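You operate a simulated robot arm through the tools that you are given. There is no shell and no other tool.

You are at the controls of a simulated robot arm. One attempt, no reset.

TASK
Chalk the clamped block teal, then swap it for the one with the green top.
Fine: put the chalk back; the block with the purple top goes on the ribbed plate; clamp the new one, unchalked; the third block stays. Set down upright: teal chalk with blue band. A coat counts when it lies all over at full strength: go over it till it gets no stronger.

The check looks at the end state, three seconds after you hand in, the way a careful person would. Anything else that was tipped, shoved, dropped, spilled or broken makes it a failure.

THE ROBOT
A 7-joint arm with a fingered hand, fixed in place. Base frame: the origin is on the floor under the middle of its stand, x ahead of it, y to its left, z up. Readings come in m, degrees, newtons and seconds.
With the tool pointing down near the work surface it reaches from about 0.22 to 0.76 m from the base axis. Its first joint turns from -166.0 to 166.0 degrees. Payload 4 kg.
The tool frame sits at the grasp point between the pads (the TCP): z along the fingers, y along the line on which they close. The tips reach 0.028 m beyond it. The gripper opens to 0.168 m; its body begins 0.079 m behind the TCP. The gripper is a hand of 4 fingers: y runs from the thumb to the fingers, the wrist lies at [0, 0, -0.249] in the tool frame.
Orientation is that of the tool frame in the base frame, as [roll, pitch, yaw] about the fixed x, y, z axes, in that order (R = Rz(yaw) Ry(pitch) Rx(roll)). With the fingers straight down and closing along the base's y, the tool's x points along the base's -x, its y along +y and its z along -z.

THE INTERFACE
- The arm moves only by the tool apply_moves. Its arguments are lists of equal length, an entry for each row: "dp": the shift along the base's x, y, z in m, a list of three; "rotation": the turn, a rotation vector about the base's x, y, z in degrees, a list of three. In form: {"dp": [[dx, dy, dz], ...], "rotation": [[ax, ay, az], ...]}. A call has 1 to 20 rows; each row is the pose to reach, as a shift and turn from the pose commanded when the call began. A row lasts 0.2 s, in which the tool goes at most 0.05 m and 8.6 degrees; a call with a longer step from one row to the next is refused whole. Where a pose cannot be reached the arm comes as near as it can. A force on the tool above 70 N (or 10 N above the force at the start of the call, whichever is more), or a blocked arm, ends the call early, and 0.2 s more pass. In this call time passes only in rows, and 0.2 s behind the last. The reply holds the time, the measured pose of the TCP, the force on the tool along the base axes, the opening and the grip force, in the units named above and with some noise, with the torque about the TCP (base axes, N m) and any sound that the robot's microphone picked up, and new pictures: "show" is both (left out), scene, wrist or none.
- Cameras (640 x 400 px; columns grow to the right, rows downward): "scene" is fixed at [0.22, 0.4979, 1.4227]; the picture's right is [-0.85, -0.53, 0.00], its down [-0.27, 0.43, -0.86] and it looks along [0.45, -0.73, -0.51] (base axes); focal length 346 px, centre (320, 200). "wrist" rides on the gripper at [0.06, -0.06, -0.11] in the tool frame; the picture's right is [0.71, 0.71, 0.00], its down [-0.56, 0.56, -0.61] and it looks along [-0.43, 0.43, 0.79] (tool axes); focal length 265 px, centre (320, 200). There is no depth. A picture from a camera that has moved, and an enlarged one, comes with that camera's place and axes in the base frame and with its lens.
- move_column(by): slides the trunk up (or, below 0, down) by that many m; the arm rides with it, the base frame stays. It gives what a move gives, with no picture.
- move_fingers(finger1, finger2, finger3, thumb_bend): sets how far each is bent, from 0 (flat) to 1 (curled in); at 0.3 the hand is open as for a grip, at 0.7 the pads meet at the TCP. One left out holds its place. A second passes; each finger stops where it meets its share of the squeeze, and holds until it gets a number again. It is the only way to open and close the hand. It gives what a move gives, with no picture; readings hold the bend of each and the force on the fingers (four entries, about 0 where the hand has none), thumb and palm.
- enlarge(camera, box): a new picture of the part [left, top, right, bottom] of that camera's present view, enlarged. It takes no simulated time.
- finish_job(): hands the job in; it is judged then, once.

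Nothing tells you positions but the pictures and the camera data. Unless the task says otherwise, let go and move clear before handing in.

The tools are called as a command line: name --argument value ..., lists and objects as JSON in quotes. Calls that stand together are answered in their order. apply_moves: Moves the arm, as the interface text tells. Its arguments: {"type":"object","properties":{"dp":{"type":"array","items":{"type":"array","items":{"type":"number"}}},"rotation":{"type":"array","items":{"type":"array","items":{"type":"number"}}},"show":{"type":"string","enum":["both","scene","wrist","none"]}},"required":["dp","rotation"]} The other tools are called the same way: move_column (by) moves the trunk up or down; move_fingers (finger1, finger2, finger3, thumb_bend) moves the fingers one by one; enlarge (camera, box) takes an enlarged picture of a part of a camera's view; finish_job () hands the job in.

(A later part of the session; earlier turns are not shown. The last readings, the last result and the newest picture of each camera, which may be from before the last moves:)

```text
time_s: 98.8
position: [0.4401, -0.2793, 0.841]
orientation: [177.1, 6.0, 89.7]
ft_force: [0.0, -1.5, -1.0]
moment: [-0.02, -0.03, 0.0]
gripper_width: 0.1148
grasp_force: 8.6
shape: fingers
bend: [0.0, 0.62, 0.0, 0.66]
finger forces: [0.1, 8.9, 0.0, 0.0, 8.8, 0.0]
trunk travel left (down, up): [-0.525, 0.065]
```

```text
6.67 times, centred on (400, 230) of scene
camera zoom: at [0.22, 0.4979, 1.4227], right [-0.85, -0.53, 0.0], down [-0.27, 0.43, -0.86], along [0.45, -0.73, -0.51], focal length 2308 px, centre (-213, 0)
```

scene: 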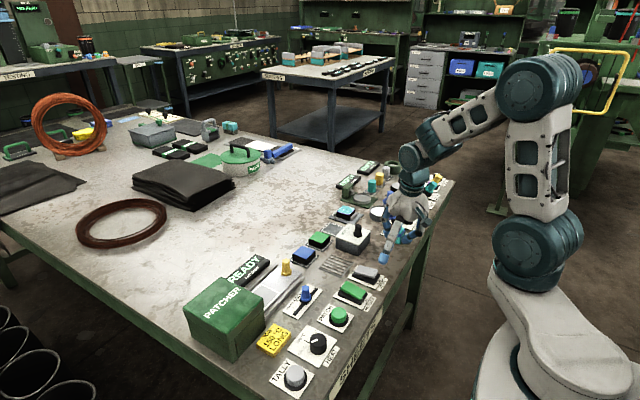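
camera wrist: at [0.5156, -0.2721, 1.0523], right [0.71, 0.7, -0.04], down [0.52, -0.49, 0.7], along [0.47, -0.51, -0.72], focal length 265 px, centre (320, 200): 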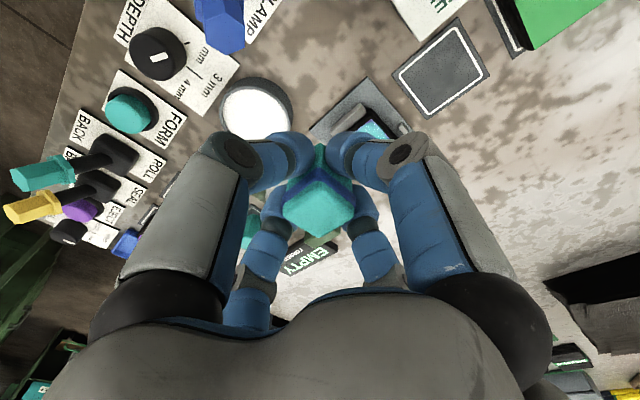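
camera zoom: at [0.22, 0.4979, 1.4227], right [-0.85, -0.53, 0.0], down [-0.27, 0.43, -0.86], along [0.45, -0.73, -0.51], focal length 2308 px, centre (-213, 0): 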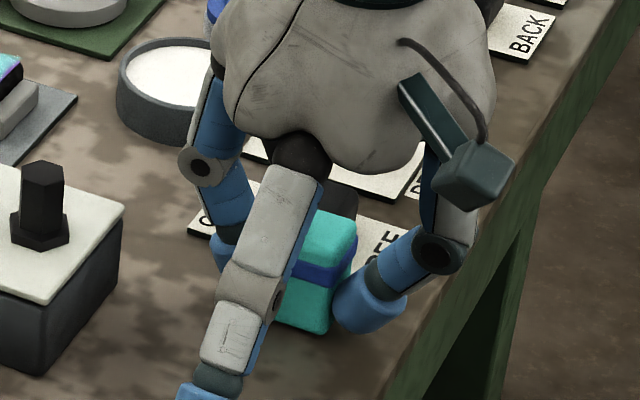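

enlarge --camera "scene" --box '[370, 210, 420, 255]'

```text
8.89 times, centred on (395, 232) of scene
camera zoom: at [0.22, 0.4979, 1.4227], right [-0.85, -0.53, 0.0], down [-0.27, 0.43, -0.86], along [0.45, -0.73, -0.51], focal length 3078 px, centre (-347, -89)
```

zoom: 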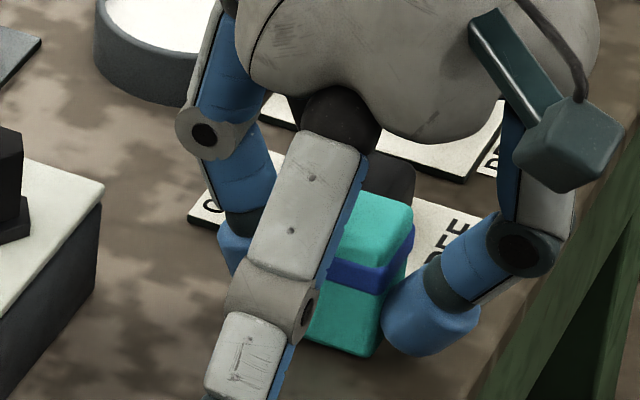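

The chalk is now about 5 mm too far toward -x relative to the starting picture. I'll shift back and touch down.

apply_moves --dp '[[0.0048, 0, 0.001], [0.0048, 0, -0.001], [0.0048, 0, -0.0022]]' --rotation '[[0, 0, 0], [0, 0, 0], [0, 0, 0]]' --show "none"

enlarge --camera "scene" --box '[370, 210, 420, 255]'

```text
time_s: 99.6
position: [0.4457, -0.2784, 0.8401]
orientation: [177.0, 6.0, 89.7]
ft_force: [-0.3, 0.8, -0.3]
moment: [0.0, -0.03, 0.02]
gripper_width: 0.1144
grasp_force: 8.9
shape: fingers
bend: [0.0, 0.62, 0.0, 0.66]
finger forces: [0.0, 8.9, 0.0, 0.0, 8.9, 0.0]
trunk travel left (down, up): [-0.525, 0.065]
```

```text
8.89 times, centred on (395, 232) of scene
camera zoom: at [0.22, 0.4979, 1.4227], right [-0.85, -0.53, 0.0], down [-0.27, 0.43, -0.86], along [0.45, -0.73, -0.51], focal length 3078 px, centre (-347, -89)
```

zoom: 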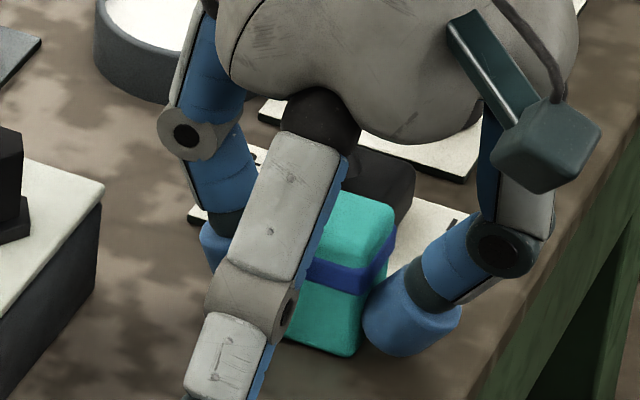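

Now it matches the starting picture. A bit lower to touch down.

apply_moves --dp '[[0, 0, -0.001], [0, 0, -0.0018]]' --rotation '[[0, 0, 0], [0, 0, 0]]' --show "none"

```text
time_s: 100.2
position: [0.4447, -0.2792, 0.8389]
orientation: [177.0, 6.0, 89.8]
ft_force: [0.9, 1.5, 9.1]
moment: [0.0, -0.11, 0.03]
gripper_width: 0.1144
grasp_force: 10.7
shape: fingers
bend: [0.0, 0.62, 0.0, 0.66]
finger forces: [0.0, 10.8, 0.0, 0.0, 10.0, 0.0]
trunk travel left (down, up): [-0.525, 0.065]
```

apply_moves --dp '[[0, 0, 0.001]]' --rotation '[[0, 0, 0]]' --show "none"

move_fingers --finger2 0.595 --thumb_bend 0.62

enlarge --camera "scene" --box '[370, 210, 420, 255]'

enlarge --camera "wrist" --box '[180, 20, 460, 240]'

```text
time_s: 100.6
position: [0.4453, -0.2788, 0.8391]
orientation: [177.1, 6.0, 89.7]
ft_force: [1.6, 0.1, 8.7]
moment: [0.02, -0.16, 0.05]
gripper_width: 0.1146
grasp_force: 10.5
shape: fingers
bend: [0.0, 0.62, 0.0, 0.66]
finger forces: [0.0, 11.0, 0.1, 0.1, 9.5, 0.1]
trunk travel left (down, up): [-0.525, 0.065]
```

```text
time_s: 101.6
position: [0.4462, -0.279, 0.8378]
orientation: [177.1, 6.0, 89.7]
ft_force: [0.2, -0.8, -1.0]
moment: [-0.01, 0.0, 0.02]
gripper_width: 0.1162
grasp_force: 0.0
shape: fingers
bend: [0.0, 0.59, 0.0, 0.62]
finger forces: [0.0, 0.1, 0.0, 0.0, 0.0, 0.0]
trunk travel left (down, up): [-0.525, 0.065]
```

```text
8.89 times, centred on (395, 232) of scene
camera zoom: at [0.22, 0.4979, 1.4227], right [-0.85, -0.53, 0.0], down [-0.27, 0.43, -0.86], along [0.45, -0.73, -0.51], focal length 3078 px, centre (-347, -89)
```

zoom: 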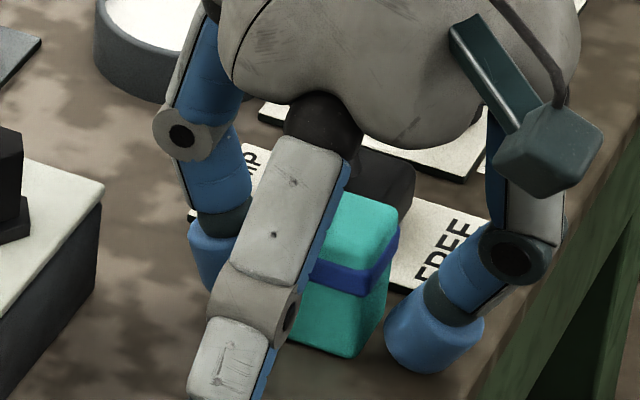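

```text
1.82 times, centred on (320, 130) of wrist
camera zoom: at [0.3789, -0.2069, 0.9384], right [0.71, 0.7, -0.04], down [0.52, -0.49, 0.7], along [0.47, -0.51, -0.72], focal length 483 px, centre (320, 327)
```

zoom: 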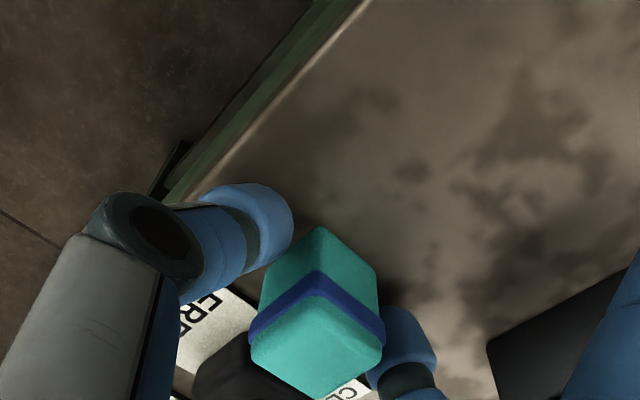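

Released and upright at its original spot. I'll nudge +x 2 mm off the chalk face and rise straight up.

apply_moves --dp '[[0.0025, 0, 0.0], [0.0025, 0, 0.02], [0.0025, 0, 0.05], [0.0025, 0, 0.09], [0.0025, 0, 0.12]]' --rotation '[[0, 0, 0], [0, 0, 0], [0, 0, 0], [0, 0, 0], [0, 0, 0]]' --show "wrist"

enlarge --camera "scene" --box '[370, 210, 420, 255]'

```text
time_s: 102.8
position: [0.4468, -0.2784, 0.9595]
orientation: [177.1, 6.0, 89.8]
ft_force: [0.3, 0.1, 0.4]
moment: [-0.02, 0.05, 0.03]
gripper_width: 0.1164
grasp_force: 0.1
shape: fingers
bend: [0.0, 0.59, 0.0, 0.62]
finger forces: [0.1, 0.1, 0.0, 0.0, 0.0, 0.0]
trunk travel left (down, up): [-0.525, 0.065]
camera wrist: at [0.3823, -0.2055, 1.0602], right [0.71, 0.7, -0.04], down [0.52, -0.49, 0.7], along [0.47, -0.51, -0.72], focal length 265 px, centre (320, 200)
```

wrist: 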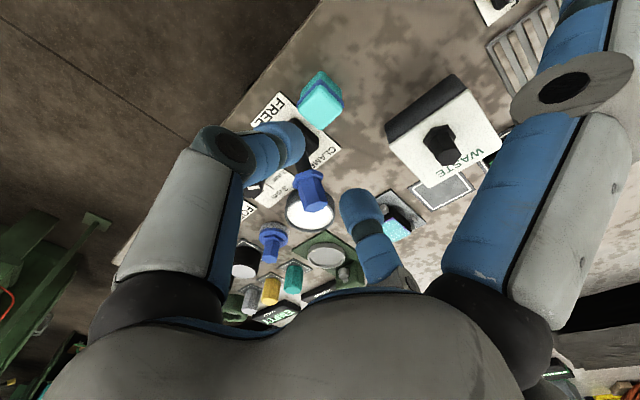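

```text
8.89 times, centred on (395, 232) of scene
camera zoom: at [0.22, 0.4979, 1.4227], right [-0.85, -0.53, 0.0], down [-0.27, 0.43, -0.86], along [0.45, -0.73, -0.51], focal length 3078 px, centre (-347, -89)
```

zoom: 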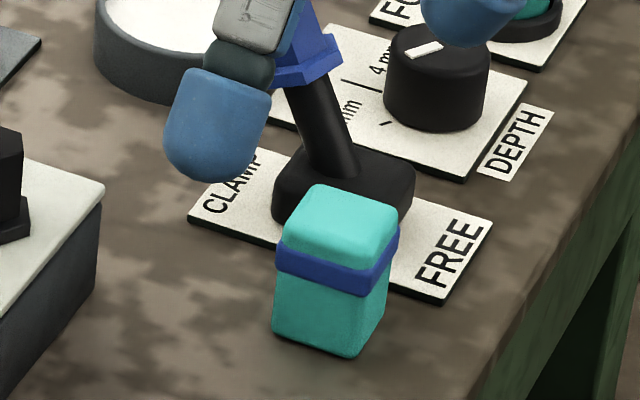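

The chalk stands exactly as it did at the start. Next I'll straighten the hand, turn it a quarter turn, and inspect the coat from the opposite side before unclamping.

apply_moves --dp '[[0, 0, 0.02], [0.01, -0.01, 0.04]]' --rotation '[[3, 1.5, 0], [6, 3, 0]]' --show "none"

apply_moves --dp '[[0.005, -0.015, 0], [0.01, -0.03, 0], [0.02, -0.045, 0], [0.03, -0.06, 0], [0.04, -0.075, 0], [0.05, -0.09, 0], [0.06, -0.105, 0], [0.07, -0.12, 0], [0.08, -0.135, 0], [0.09, -0.145, 0], [0.095, -0.15, 0], [0.1, -0.152, 0]]' --rotation '[[0, 0, 7.5], [0, 0, 15], [0, 0, 22.5], [0, 0, 30], [0, 0, 37.5], [0, 0, 45], [0, 0, 52.5], [0, 0, 60], [0, 0, 67.5], [0, 0, 75], [0, 0, 82.5], [0, 0, 90]]' --show "both"

```text
time_s: 103.4
position: [0.4573, -0.2867, 0.9985]
orientation: [-179.8, -0.1, 89.9]
ft_force: [-0.2, -0.1, -0.4]
moment: [-0.03, -0.02, 0.0]
gripper_width: 0.1162
grasp_force: 0.0
shape: fingers
bend: [0.0, 0.59, 0.0, 0.62]
finger forces: [0.0, 0.1, 0.1, 0.0, 0.0, 0.0]
trunk travel left (down, up): [-0.525, 0.065]
```

```text
time_s: 106.0
position: [0.5577, -0.4403, 0.9984]
orientation: [-179.9, 0.0, -179.8]
ft_force: [-0.8, -0.5, 0.4]
moment: [0.02, 0.0, -0.02]
gripper_width: 0.1162
grasp_force: 0.0
shape: fingers
bend: [0.0, 0.59, 0.0, 0.62]
finger forces: [0.1, 0.0, 0.0, 0.0, 0.1, 0.0]
trunk travel left (down, up): [-0.525, 0.065]
camera wrist: at [0.4971, -0.5001, 1.109], right [-0.71, 0.71, 0.0], down [0.56, 0.56, 0.61], along [0.43, 0.43, -0.79], focal length 265 px, centre (320, 200)
```

scene: 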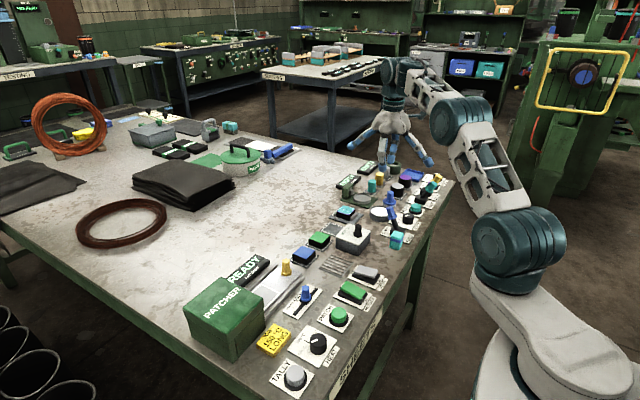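
wrist: 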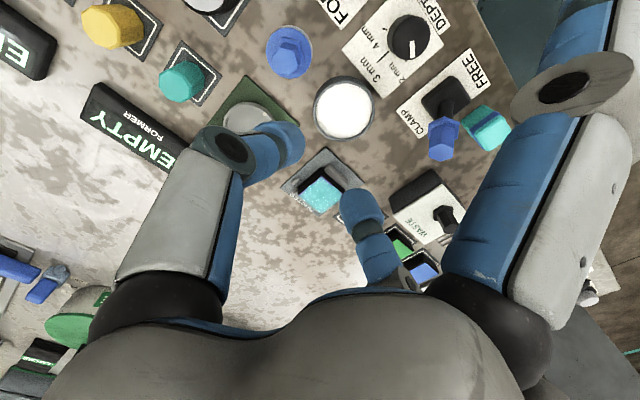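

enlarge --camera "wrist" --box '[275, 140, 375, 225]'

enlarge --camera "scene" --box '[335, 200, 360, 220]'

enlarge --camera "wrist" --box '[370, 60, 530, 180]'

```text
4.71 times, centred on (325, 182) of wrist
camera zoom: at [0.4971, -0.5001, 1.109], right [-0.71, 0.71, 0.0], down [0.56, 0.56, 0.61], along [0.43, 0.43, -0.79], focal length 1249 px, centre (296, 282)
```

zoom: 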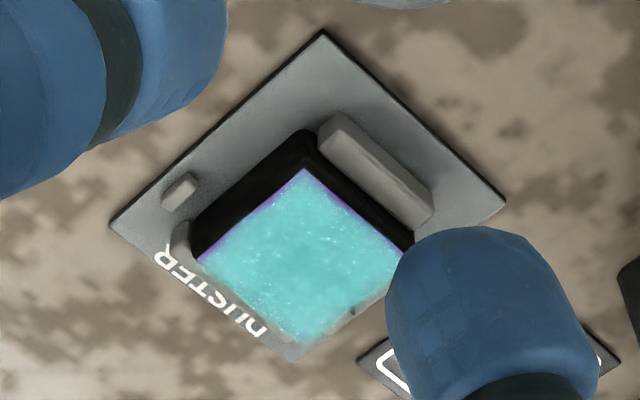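

```text
16.00 times, centred on (348, 210) of scene
camera zoom: at [0.22, 0.4979, 1.4227], right [-0.85, -0.53, 0.0], down [-0.27, 0.43, -0.86], along [0.45, -0.73, -0.51], focal length 5540 px, centre (-120, 40)
```

zoom: 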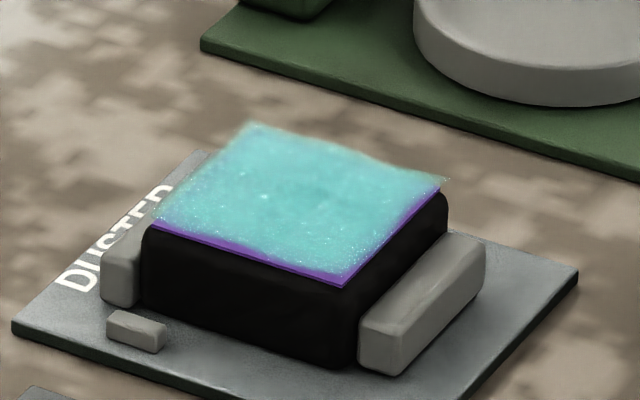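

```text
3.33 times, centred on (450, 120) of wrist
camera zoom: at [0.4971, -0.5001, 1.109], right [-0.71, 0.71, 0.0], down [0.56, 0.56, 0.61], along [0.43, 0.43, -0.79], focal length 885 px, centre (-113, 467)
```

zoom: 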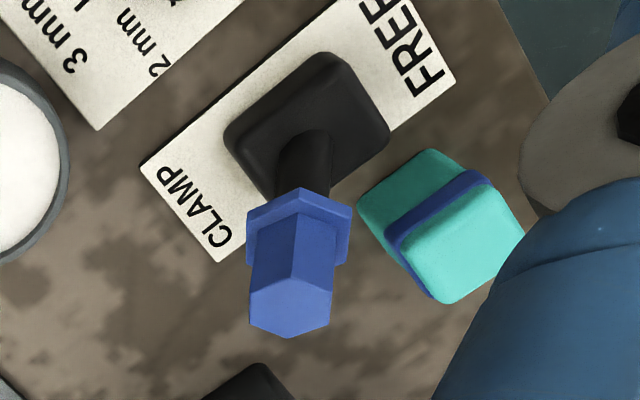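

Viewed from the other side, the thin purple lines switch to the other near edges, so they are parallax and the coat is complete. Next I make a closed fist and bring it to the +x side of the lever knob (about (0.498, -0.345, 0.885)).

move_fingers --finger1 0.7 --finger2 0.7 --finger3 0.7 --thumb_bend 0.7

apply_moves --dp '[[0.01, 0.03, -0.01], [0.02, 0.06, -0.03], [0.028, 0.08, -0.05], [0.028, 0.094, -0.07], [0.028, 0.094, -0.1]]' --rotation '[[0, 0, 0], [0, 0, 0], [0, 0, 0], [0, 0, 0], [0, 0, 0]]' --show "both"

enlarge --camera "scene" --box '[330, 150, 430, 250]'

enlarge --camera "wrist" --box '[200, 20, 520, 240]'

```text
time_s: 107.0
position: [0.5583, -0.4409, 0.9988]
orientation: [-179.9, 0.0, 179.9]
ft_force: [0.6, -0.7, -0.2]
moment: [0.04, 0.01, -0.04]
gripper_width: 0.0016
grasp_force: 0.1
shape: fingers
bend: [0.68, 0.7, 0.68, 0.7]
finger forces: [0.0, 0.0, 0.0, 0.1, 0.0, 0.1]
trunk travel left (down, up): [-0.525, 0.065]
```

```text
time_s: 108.2
position: [0.5853, -0.3462, 0.898]
orientation: [-180.0, 0.0, 179.9]
ft_force: [-0.4, 0.0, -0.5]
moment: [0.02, -0.02, -0.03]
gripper_width: 0.0016
grasp_force: 0.2
shape: fingers
bend: [0.68, 0.7, 0.68, 0.7]
finger forces: [0.0, 0.1, 0.0, 0.0, 0.0, 0.0]
trunk travel left (down, up): [-0.525, 0.065]
camera wrist: at [0.5247, -0.405, 1.0083], right [-0.71, 0.71, 0.0], down [0.56, 0.56, 0.61], along [0.44, 0.43, -0.79], focal length 265 px, centre (320, 200)
```

scene: 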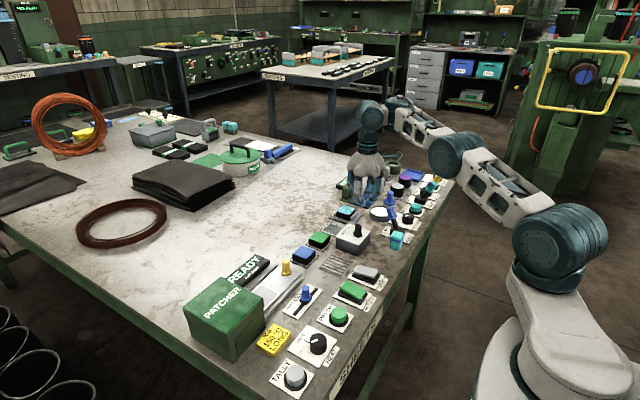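
wrist: 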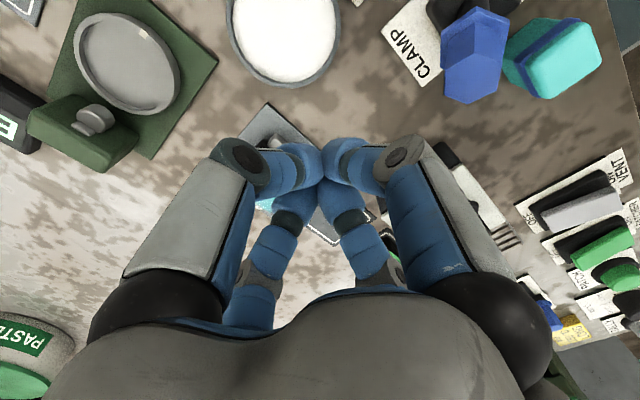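

```text
4.00 times, centred on (380, 200) of scene
camera zoom: at [0.22, 0.4979, 1.4227], right [-0.85, -0.53, 0.0], down [-0.27, 0.43, -0.86], along [0.45, -0.73, -0.51], focal length 1385 px, centre (80, 200)
```

zoom: 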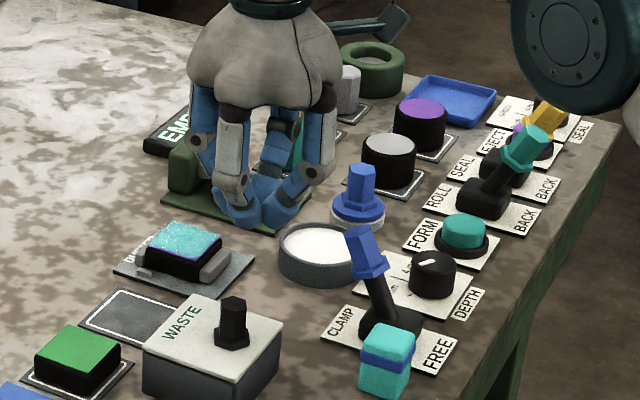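

```text
1.82 times, centred on (360, 130) of wrist
camera zoom: at [0.5247, -0.405, 1.0083], right [-0.71, 0.71, 0.0], down [0.56, 0.56, 0.61], along [0.44, 0.43, -0.79], focal length 483 px, centre (247, 327)
```

zoom: 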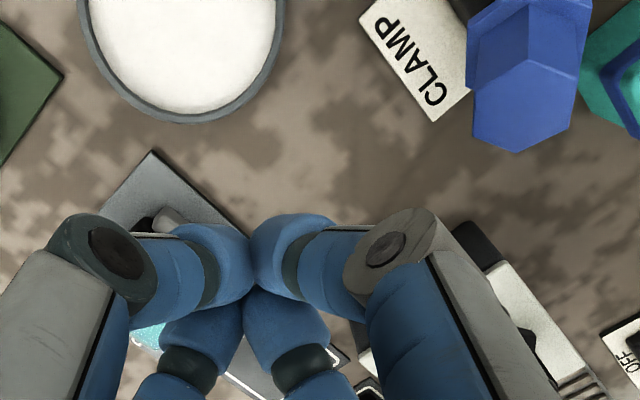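

The fist is beside the knob at the right height zone. I'll lower slightly, align in y, and push toward FREE (-x).

apply_moves --dp '[[0, 0.004, -0.006], [-0.01, 0.005, -0.012], [-0.025, 0.005, -0.012], [-0.04, 0.005, -0.012], [-0.05, 0.005, -0.012]]' --rotation '[[0, 0, 0], [0, 0, 0], [0, 0, 0], [0, 0, 0], [0, 0, 0]]' --show "none"

enlarge --camera "scene" --box '[350, 170, 430, 250]'

enlarge --camera "wrist" --box '[240, 20, 520, 220]'

```text
time_s: 109.4
position: [0.534, -0.3432, 0.8855]
orientation: [-180.0, -0.3, 179.9]
ft_force: [-0.4, -0.5, -0.2]
moment: [0.02, 0.0, -0.01]
gripper_width: 0.0009
grasp_force: 0.4
shape: fingers
bend: [0.68, 0.69, 0.68, 0.7]
finger forces: [0.1, 0.0, 0.0, 0.0, 0.1, 0.0]
trunk travel left (down, up): [-0.525, 0.065]
```

```text
5.00 times, centred on (390, 210) of scene
camera zoom: at [0.22, 0.4979, 1.4227], right [-0.85, -0.53, 0.0], down [-0.27, 0.43, -0.86], along [0.45, -0.73, -0.51], focal length 1731 px, centre (-30, 150)
```

zoom: 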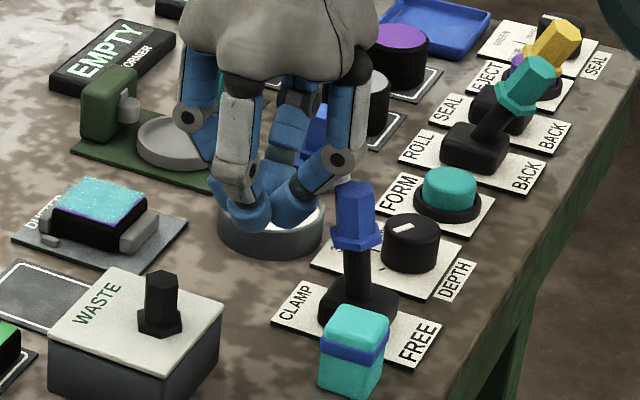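

```text
2.00 times, centred on (380, 120) of wrist
camera zoom: at [0.4738, -0.4022, 0.9958], right [-0.71, 0.71, 0.0], down [0.56, 0.56, 0.61], along [0.43, 0.43, -0.79], focal length 531 px, centre (200, 360)
```

zoom: 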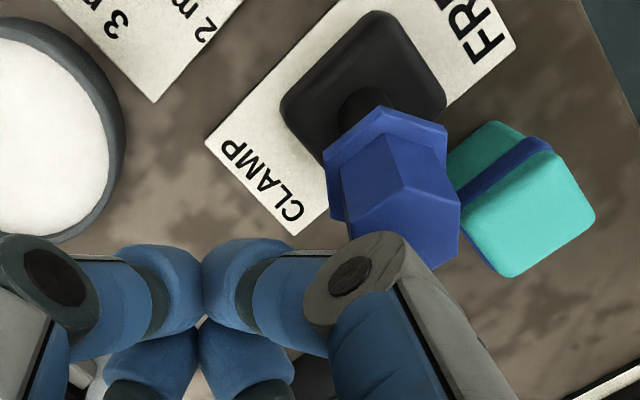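

The lever is already near vertical with little force. I'll keep pushing to the FREE side.

apply_moves --dp '[[-0.012, 0, 0], [-0.024, 0, 0], [-0.036, 0, 0], [-0.048, 0, 0]]' --rotation '[[0, 0, 0], [0, 0, 0], [0, 0, 0], [0, 0, 0]]' --show "none"

enlarge --camera "scene" --box '[350, 170, 430, 250]'

enlarge --camera "wrist" --box '[240, 20, 520, 220]'

enlarge --camera "scene" --box '[330, 195, 365, 225]'

```text
time_s: 110.4
position: [0.487, -0.3419, 0.8872]
orientation: [-179.9, 0.0, 179.9]
ft_force: [0.2, 0.1, -0.4]
moment: [-0.01, 0.03, 0.01]
gripper_width: 0.0013
grasp_force: 0.1
shape: fingers
bend: [0.68, 0.69, 0.68, 0.7]
finger forces: [0.0, 0.1, 0.0, 0.0, 0.1, 0.1]
trunk travel left (down, up): [-0.525, 0.065]
```

```text
5.00 times, centred on (390, 210) of scene
camera zoom: at [0.22, 0.4979, 1.4227], right [-0.85, -0.53, 0.0], down [-0.27, 0.43, -0.86], along [0.45, -0.73, -0.51], focal length 1731 px, centre (-30, 150)
```

zoom: 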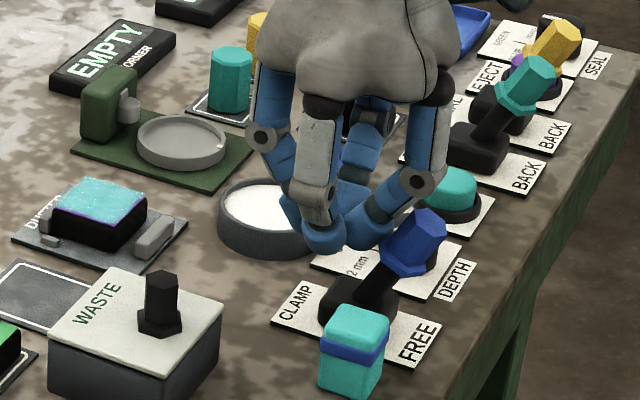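

```text
2.00 times, centred on (380, 120) of wrist
camera zoom: at [0.4265, -0.4012, 0.9969], right [-0.71, 0.71, 0.0], down [0.56, 0.56, 0.61], along [0.44, 0.43, -0.79], focal length 531 px, centre (200, 360)
```

zoom: 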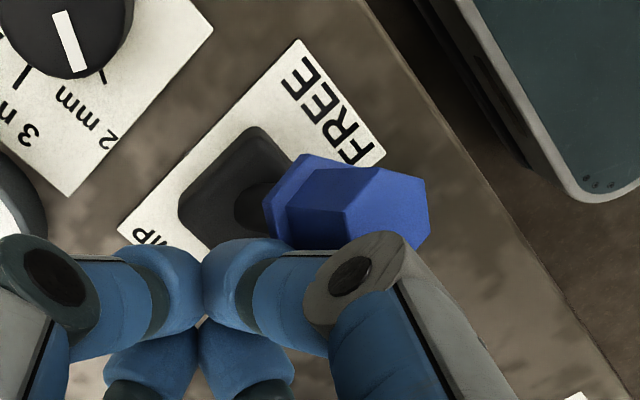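

```text
13.33 times, centred on (348, 210) of scene
camera zoom: at [0.22, 0.4979, 1.4227], right [-0.85, -0.53, 0.0], down [-0.27, 0.43, -0.86], along [0.45, -0.73, -0.51], focal length 4616 px, centre (-47, 67)
```

zoom: 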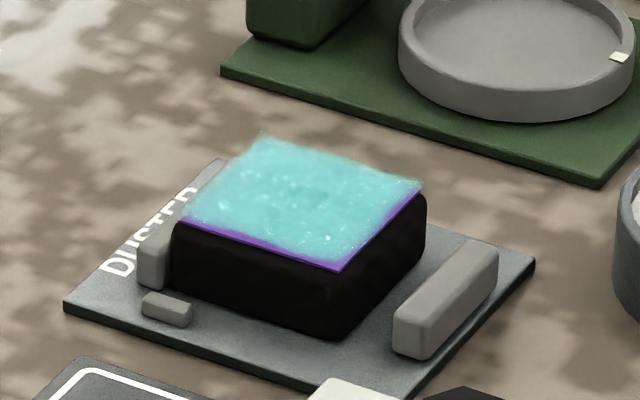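

The lever is in FREE and the clamp jaw has opened. I'll back off upward, then test how the side fingers can be parked for lifting the block.

apply_moves --dp '[[0.012, 0, 0.0], [0.014, 0, 0.03], [0.03, 0, 0.07], [0.06, -0.005, 0.11]]' --rotation '[[0, 0, 0], [0, 0, 0], [0, 0, 0], [0, 0, 0]]' --show "none"

move_fingers --finger1 0.0 --finger2 0.52 --thumb_bend 0.52

move_fingers --finger3 1.0

enlarge --camera "scene" --box '[330, 130, 450, 220]'

enlarge --camera "wrist" --box '[0, 0, 640, 400]'

```text
refused: row 4 steps farther than a row can; nothing moved
```

```text
time_s: 111.4
position: [0.4886, -0.3428, 0.8866]
orientation: [-179.8, 0.0, 180.0]
ft_force: [11.7, -1.1, 10.0]
moment: [0.03, 0.36, 0.04]
gripper_width: 0.0357
grasp_force: 7.3
shape: fingers
bend: [0.69, 0.52, 0.7, 0.52]
finger forces: [14.2, 0.0, 0.0, 0.1, 0.0, 0.0]
trunk travel left (down, up): [-0.525, 0.065]
```

```text
time_s: 112.4
position: [0.4879, -0.3413, 0.8868]
orientation: [-179.9, 0.1, 179.9]
ft_force: [11.8, -2.0, 11.3]
moment: [0.01, 0.38, 0.03]
gripper_width: 0.036
grasp_force: 6.9
shape: fingers
bend: [0.69, 0.52, 1.0, 0.52]
finger forces: [14.4, 0.1, 0.0, 0.1, 0.0, 0.0]
trunk travel left (down, up): [-0.525, 0.065]
```

```text
4.44 times, centred on (390, 175) of scene
camera zoom: at [0.22, 0.4979, 1.4227], right [-0.85, -0.53, 0.0], down [-0.27, 0.43, -0.86], along [0.45, -0.73, -0.51], focal length 1539 px, centre (9, 311)
```

zoom: 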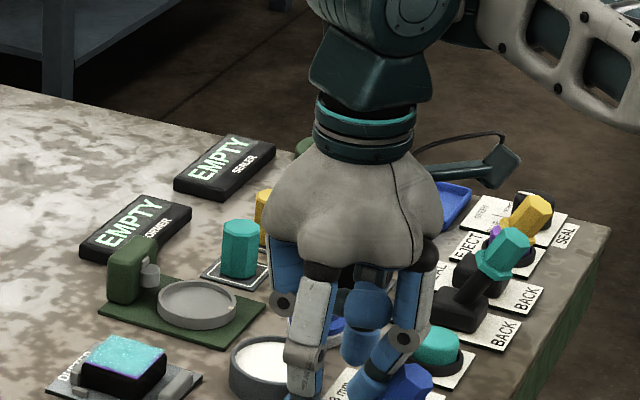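

```text
1.00 times, centred on (320, 200) of wrist (not enlarged: the box is as wide or as high as the picture)
camera zoom: at [0.4273, -0.401, 0.9969], right [-0.71, 0.71, 0.0], down [0.56, 0.56, 0.61], along [0.44, 0.43, -0.79], focal length 265 px, centre (320, 200)
```

zoom: 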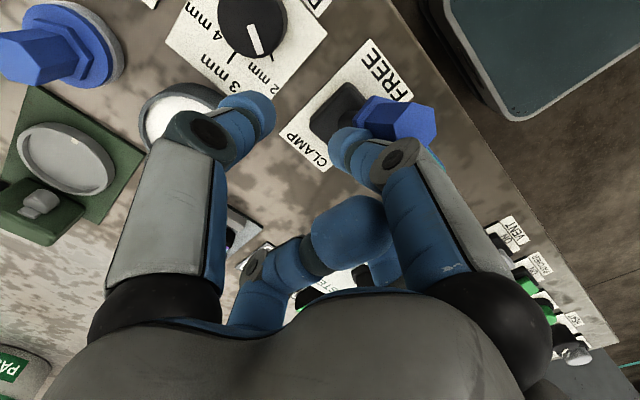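

That move was refused (step too long), so finger 1 (the -x one) is pressing the lever against its FREE stop; I'll close it again and then retreat. Useful: finger 3 is the +x one, and fully curled it tucks well above the tool point.

move_fingers --finger1 0.73

apply_moves --dp '[[0.012, 0, 0.0], [0.014, 0, 0.03], [0.02, 0, 0.07], [0.03, 0, 0.11]]' --rotation '[[0, 0, 0], [0, 0, 0], [0, 0, 0], [0, 0, 0]]' --show "none"

enlarge --camera "scene" --box '[350, 170, 430, 250]'

```text
time_s: 113.4
position: [0.4867, -0.3419, 0.886]
orientation: [-179.9, 0.2, 179.9]
ft_force: [-0.9, -0.2, -0.2]
moment: [0.03, 0.0, -0.01]
gripper_width: 0.0335
grasp_force: 0.0
shape: fingers
bend: [0.73, 0.52, 1.0, 0.52]
finger forces: [0.1, 0.0, 0.0, 0.1, 0.0, 0.0]
trunk travel left (down, up): [-0.525, 0.065]
```

```text
time_s: 114.4
position: [0.519, -0.3386, 0.9979]
orientation: [-179.8, -0.1, -180.0]
ft_force: [-0.2, 0.9, -0.5]
moment: [0.03, 0.03, 0.01]
gripper_width: 0.0332
grasp_force: 0.1
shape: fingers
bend: [0.73, 0.52, 1.0, 0.52]
finger forces: [0.0, 0.0, 0.0, 0.0, 0.0, 0.0]
trunk travel left (down, up): [-0.525, 0.065]
```

```text
5.00 times, centred on (390, 210) of scene
camera zoom: at [0.22, 0.4979, 1.4227], right [-0.85, -0.53, 0.0], down [-0.27, 0.43, -0.86], along [0.45, -0.73, -0.51], focal length 1731 px, centre (-30, 150)
```

zoom: 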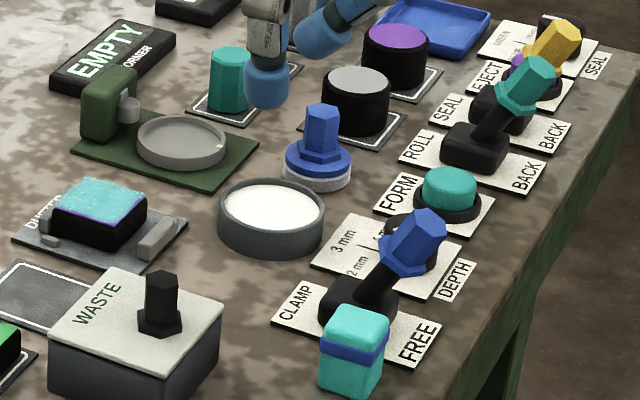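

Lever at FREE, nothing else disturbed. I'll test whether both side fingers can be tucked in together.

move_fingers --finger1 1.0

enlarge --camera "scene" --box '[330, 110, 450, 200]'

enlarge --camera "wrist" --box '[0, 0, 640, 400]'

```text
time_s: 115.4
position: [0.5173, -0.3414, 0.9973]
orientation: [-179.9, 0.1, 179.9]
ft_force: [-0.1, 0.2, -0.1]
moment: [0.06, 0.03, 0.0]
gripper_width: 0.0507
grasp_force: 0.1
shape: fingers
bend: [0.9, 0.52, 1.0, 0.52]
finger forces: [0.0, 0.0, 0.0, 0.0, 0.0, 0.0]
trunk travel left (down, up): [-0.525, 0.065]
```

```text
4.44 times, centred on (390, 155) of scene
camera zoom: at [0.22, 0.4979, 1.4227], right [-0.85, -0.53, 0.0], down [-0.27, 0.43, -0.86], along [0.45, -0.73, -0.51], focal length 1539 px, centre (9, 400)
```

zoom: 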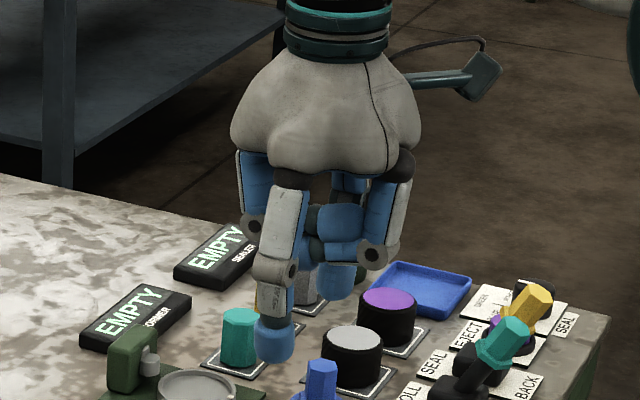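

```text
1.00 times, centred on (320, 200) of wrist (not enlarged: the box is as wide or as high as the picture)
camera zoom: at [0.4569, -0.4004, 1.1077], right [-0.71, 0.71, 0.0], down [0.56, 0.56, 0.61], along [0.44, 0.43, -0.79], focal length 265 px, centre (320, 200)
```

zoom: 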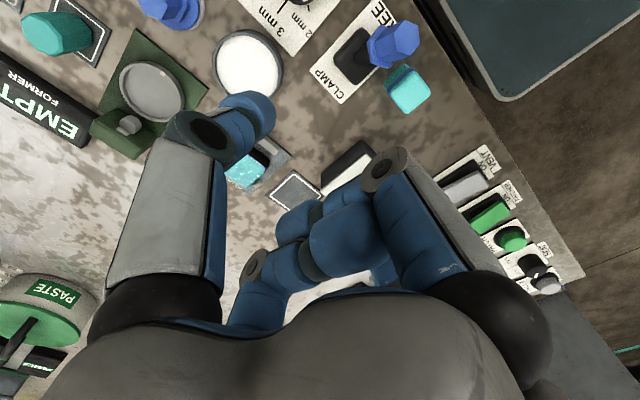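

Both side fingers now tuck in above the tool point, leaving a clean two-finger gripper. I'll move over the coated block with the pinch along y.

apply_moves --dp '[[0.03, -0.002, 0], [0.06, -0.004, -0.01], [0.09, -0.006, -0.03], [0.115, -0.008, -0.05], [0.1275, -0.009, -0.07]]' --rotation '[[0, 0, 0], [0, 0, 0], [0, 0, 0], [0, 0, 0], [0, 0, 0]]' --show "both"

enlarge --camera "scene" --box '[310, 150, 390, 230]'

enlarge --camera "wrist" --box '[200, 40, 440, 240]'

```text
time_s: 116.6
position: [0.645, -0.3497, 0.9272]
orientation: [-179.8, 0.0, -179.9]
ft_force: [-0.4, 0.0, 0.6]
moment: [-0.01, -0.02, -0.03]
gripper_width: 0.0512
grasp_force: 0.1
shape: fingers
bend: [0.9, 0.52, 1.0, 0.52]
finger forces: [0.0, 0.1, 0.0, 0.0, 0.0, 0.0]
trunk travel left (down, up): [-0.525, 0.065]
camera wrist: at [0.5856, -0.4096, 1.037], right [-0.71, 0.71, 0.0], down [0.56, 0.56, 0.61], along [0.43, 0.43, -0.79], focal length 265 px, centre (320, 200)
```

scene: 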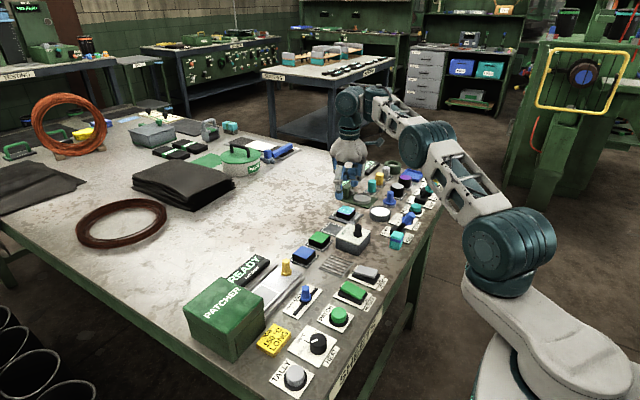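
wrist: 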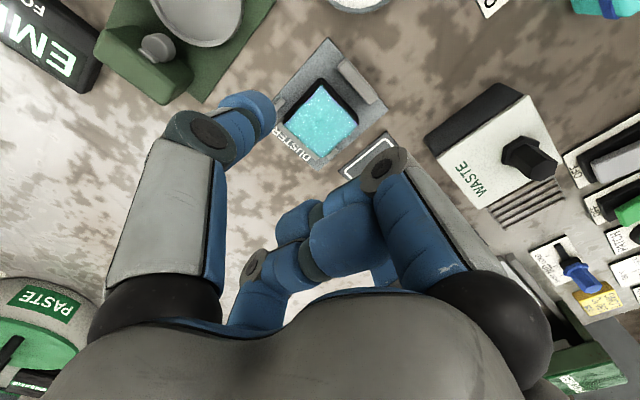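

```text
5.00 times, centred on (350, 190) of scene
camera zoom: at [0.22, 0.4979, 1.4227], right [-0.85, -0.53, 0.0], down [-0.27, 0.43, -0.86], along [0.45, -0.73, -0.51], focal length 1731 px, centre (170, 250)
```

zoom: 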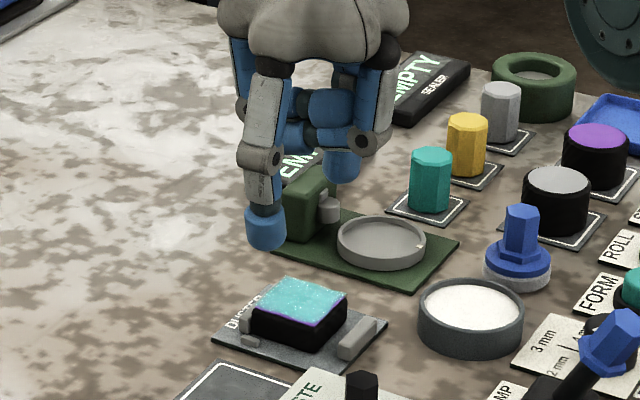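

```text
2.00 times, centred on (320, 140) of wrist
camera zoom: at [0.5856, -0.4096, 1.037], right [-0.71, 0.71, 0.0], down [0.56, 0.56, 0.61], along [0.43, 0.43, -0.79], focal length 531 px, centre (320, 320)
```

zoom: 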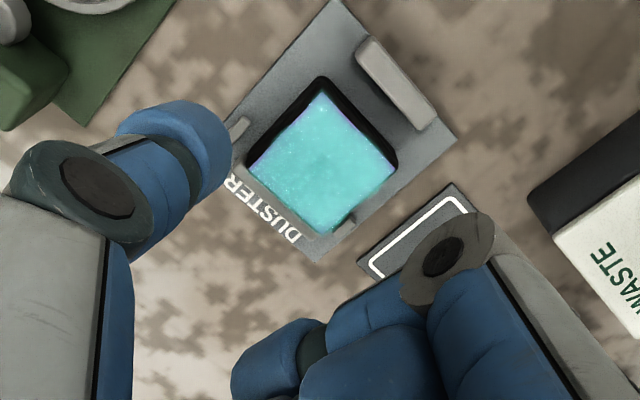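

The block sits at (0.643, -0.350), square to the axes. I'll descend around it with the fingers open on its y faces.

apply_moves --dp '[[-0.003, -0.001, -0.03], [-0.003, -0.001, -0.06], [-0.003, -0.001, -0.078], [-0.003, -0.001, -0.086]]' --rotation '[[0, 0, 0], [0, 0, 0], [0, 0, 0], [0, 0, 0]]' --show "wrist"

enlarge --camera "scene" --box '[320, 175, 380, 235]'

enlarge --camera "wrist" --box '[200, 40, 440, 240]'

```text
time_s: 117.6
position: [0.6431, -0.3506, 0.8412]
orientation: [-179.9, 0.1, 180.0]
ft_force: [0.2, 0.3, -1.9]
moment: [0.01, 0.0, -0.01]
gripper_width: 0.0508
grasp_force: 0.1
shape: fingers
bend: [0.91, 0.52, 1.0, 0.52]
finger forces: [0.0, 0.1, 0.0, 0.0, 0.0, 0.0]
trunk travel left (down, up): [-0.525, 0.065]
camera wrist: at [0.5821, -0.4102, 0.9513], right [-0.71, 0.71, 0.0], down [0.56, 0.56, 0.61], along [0.44, 0.43, -0.79], focal length 265 px, centre (320, 200)
```

wrist: 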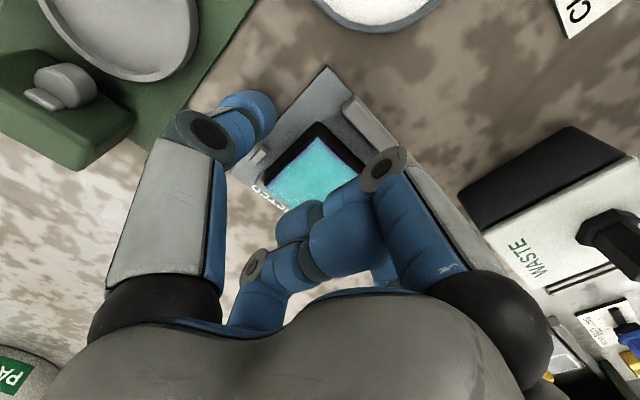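

```text
6.67 times, centred on (350, 205) of scene
camera zoom: at [0.22, 0.4979, 1.4227], right [-0.85, -0.53, 0.0], down [-0.27, 0.43, -0.86], along [0.45, -0.73, -0.51], focal length 2308 px, centre (120, 167)
```

zoom: 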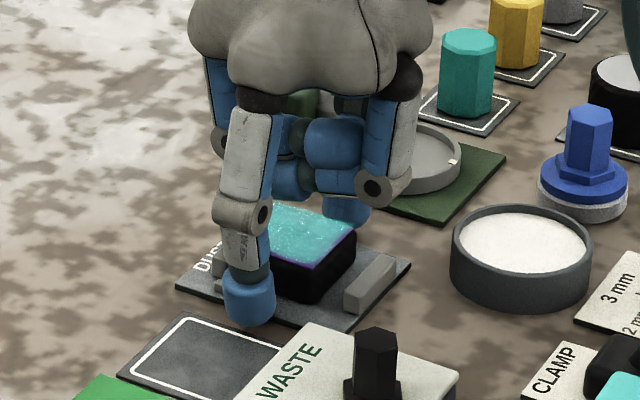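

```text
2.00 times, centred on (320, 140) of wrist
camera zoom: at [0.5821, -0.4102, 0.9513], right [-0.71, 0.71, 0.0], down [0.56, 0.56, 0.61], along [0.44, 0.43, -0.79], focal length 531 px, centre (320, 320)
```

zoom: 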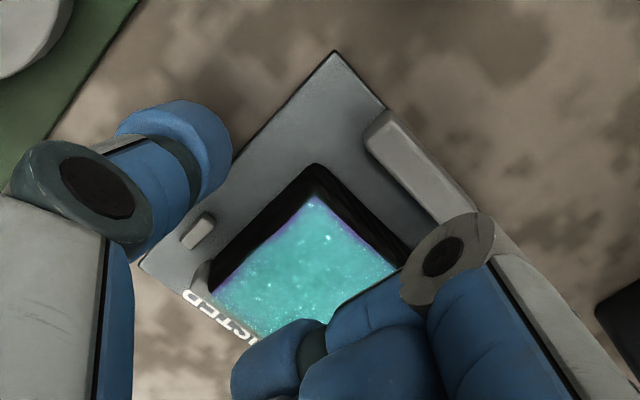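

The fingers straddle the block with clear space. I'll close symmetrically in steps.

move_fingers --finger2 0.57 --thumb_bend 0.57

move_fingers --finger2 0.6 --thumb_bend 0.6

enlarge --camera "scene" --box '[320, 175, 380, 235]'

enlarge --camera "wrist" --box '[200, 40, 440, 240]'

```text
time_s: 118.6
position: [0.6429, -0.3506, 0.8415]
orientation: [-179.9, 0.0, 179.8]
ft_force: [-1.1, 0.0, -0.1]
moment: [-0.01, -0.02, 0.01]
gripper_width: 0.0452
grasp_force: 0.0
shape: fingers
bend: [0.91, 0.56, 1.0, 0.56]
finger forces: [0.1, 0.0, 0.0, 0.0, 0.1, 0.0]
trunk travel left (down, up): [-0.525, 0.065]
```

```text
time_s: 119.6
position: [0.644, -0.3519, 0.8419]
orientation: [-180.0, 0.0, 179.9]
ft_force: [-0.2, 0.2, 0.4]
moment: [0.02, 0.0, -0.03]
gripper_width: 0.04
grasp_force: 0.9
shape: fingers
bend: [0.91, 0.58, 1.0, 0.59]
finger forces: [0.0, 1.4, 0.0, 0.0, 1.2, 0.0]
trunk travel left (down, up): [-0.525, 0.065]
```

```text
6.67 times, centred on (350, 205) of scene
camera zoom: at [0.22, 0.4979, 1.4227], right [-0.85, -0.53, 0.0], down [-0.27, 0.43, -0.86], along [0.45, -0.73, -0.51], focal length 2308 px, centre (120, 167)
```

zoom: 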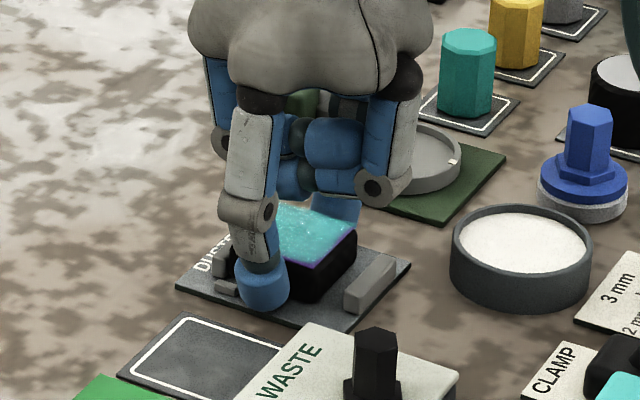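

```text
2.00 times, centred on (320, 140) of wrist
camera zoom: at [0.582, -0.4103, 0.9514], right [-0.71, 0.71, 0.0], down [0.56, 0.56, 0.61], along [0.44, 0.43, -0.79], focal length 531 px, centre (320, 320)
```

zoom: 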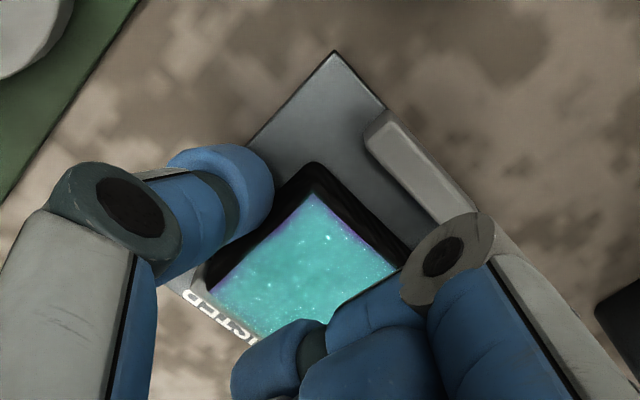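

Balanced light contact at 0.58/0.59. Tightening, then a small test lift.

move_fingers --finger2 0.66 --thumb_bend 0.66

apply_moves --dp '[[0, 0, 0.004], [0, 0, 0.01], [0, 0, 0.02]]' --rotation '[[0, 0, 0], [0, 0, 0], [0, 0, 0]]' --show "none"

enlarge --camera "scene" --box '[320, 165, 380, 225]'

enlarge --camera "wrist" --box '[200, 40, 440, 240]'

```text
time_s: 120.6
position: [0.6428, -0.3505, 0.8411]
orientation: [-180.0, 0.1, 180.0]
ft_force: [0.0, 0.4, 1.0]
moment: [0.01, -0.03, -0.01]
gripper_width: 0.0379
grasp_force: 7.9
shape: fingers
bend: [0.91, 0.58, 1.0, 0.61]
finger forces: [0.0, 8.0, 0.0, 0.0, 8.7, 0.0]
trunk travel left (down, up): [-0.525, 0.065]
```

```text
time_s: 121.4
position: [0.6415, -0.3516, 0.8615]
orientation: [-179.9, 0.0, 180.0]
ft_force: [0.0, -0.2, -0.8]
moment: [0.03, -0.01, 0.01]
gripper_width: 0.0379
grasp_force: 7.9
shape: fingers
bend: [0.91, 0.58, 1.0, 0.61]
finger forces: [0.0, 8.2, 0.0, 0.0, 8.2, 0.0]
trunk travel left (down, up): [-0.525, 0.065]
```

```text
6.67 times, centred on (350, 195) of scene
camera zoom: at [0.22, 0.4979, 1.4227], right [-0.85, -0.53, 0.0], down [-0.27, 0.43, -0.86], along [0.45, -0.73, -0.51], focal length 2308 px, centre (120, 233)
```

zoom: 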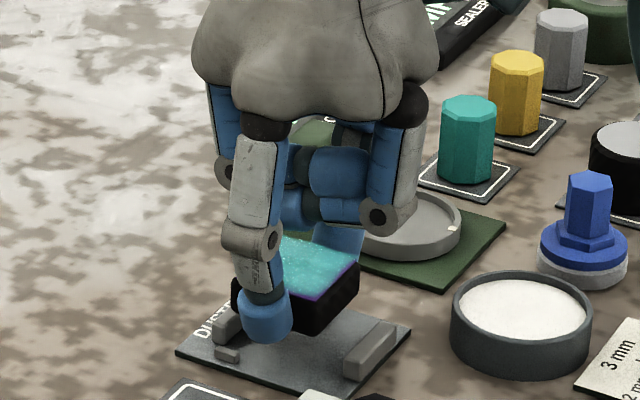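

```text
2.00 times, centred on (320, 140) of wrist
camera zoom: at [0.581, -0.4109, 0.9716], right [-0.71, 0.71, 0.0], down [0.56, 0.56, 0.61], along [0.44, 0.43, -0.79], focal length 531 px, centre (320, 320)
```

zoom: 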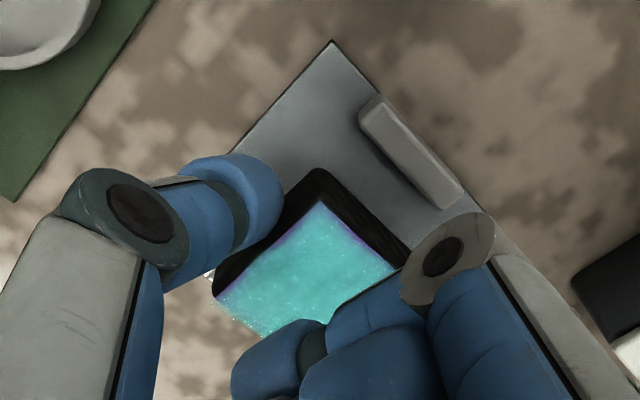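

The block lifts level. I'll raise it and carry it over to the ribbed plate.

apply_moves --dp '[[0, 0, 0.03], [0, 0, 0.07], [0, 0.01, 0.1], [-0.01, 0.05, 0.11], [-0.03, 0.095, 0.11], [-0.05, 0.14, 0.11], [-0.07, 0.185, 0.11], [-0.0895, 0.222, 0.11], [-0.0895, 0.228, 0.1]]' --rotation '[[0, 0, 0], [0, 0, 0], [0, 0, 0], [0, 0, 0], [0, 0, 0], [0, 0, 0], [0, 0, 0], [0, 0, 0], [0, 0, 0]]' --show "both"

enlarge --camera "scene" --box '[280, 190, 400, 310]'

enlarge --camera "wrist" --box '[180, 20, 500, 240]'

```text
time_s: 123.4
position: [0.5511, -0.1243, 0.9618]
orientation: [-179.9, 0.0, 179.8]
ft_force: [0.0, 0.2, -0.2]
moment: [-0.02, 0.01, -0.06]
gripper_width: 0.0377
grasp_force: 8.2
shape: fingers
bend: [0.91, 0.58, 1.0, 0.61]
finger forces: [0.0, 8.3, 0.0, 0.0, 8.3, 0.0]
trunk travel left (down, up): [-0.525, 0.065]
camera wrist: at [0.491, -0.1833, 1.0712], right [-0.7, 0.71, 0.0], down [0.56, 0.56, 0.61], along [0.44, 0.43, -0.79], focal length 265 px, centre (320, 200)
```

scene: 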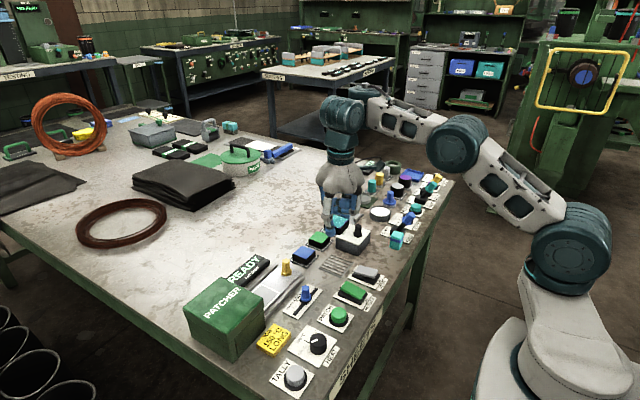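
wrist: 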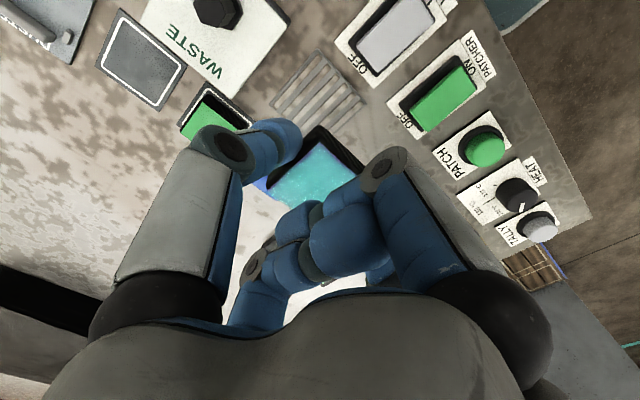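

```text
3.33 times, centred on (340, 250) of scene
camera zoom: at [0.22, 0.4979, 1.4227], right [-0.85, -0.53, 0.0], down [-0.27, 0.43, -0.86], along [0.45, -0.73, -0.51], focal length 1154 px, centre (253, 33)
```

zoom: 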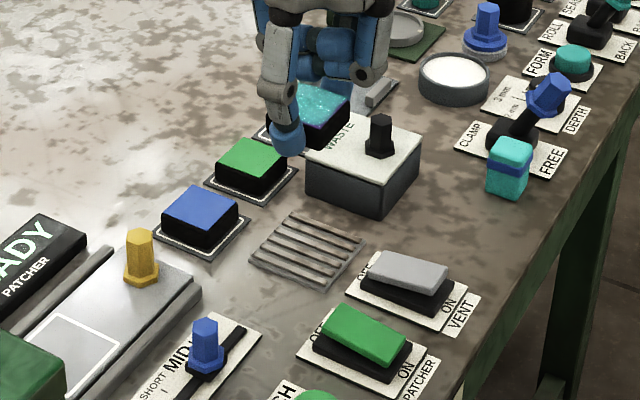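

```text
1.82 times, centred on (340, 130) of wrist
camera zoom: at [0.491, -0.1833, 1.0712], right [-0.7, 0.71, 0.0], down [0.56, 0.56, 0.61], along [0.44, 0.43, -0.79], focal length 483 px, centre (284, 327)
```

zoom: 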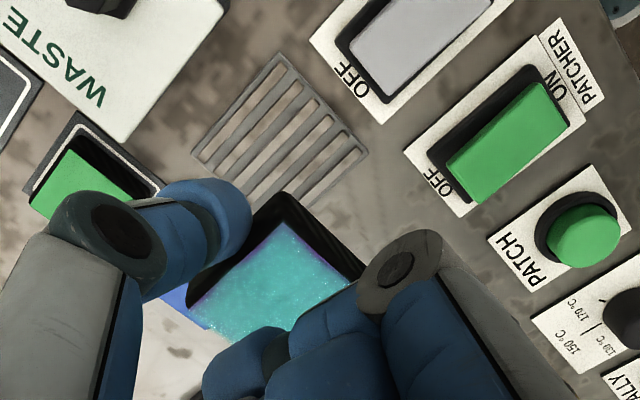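

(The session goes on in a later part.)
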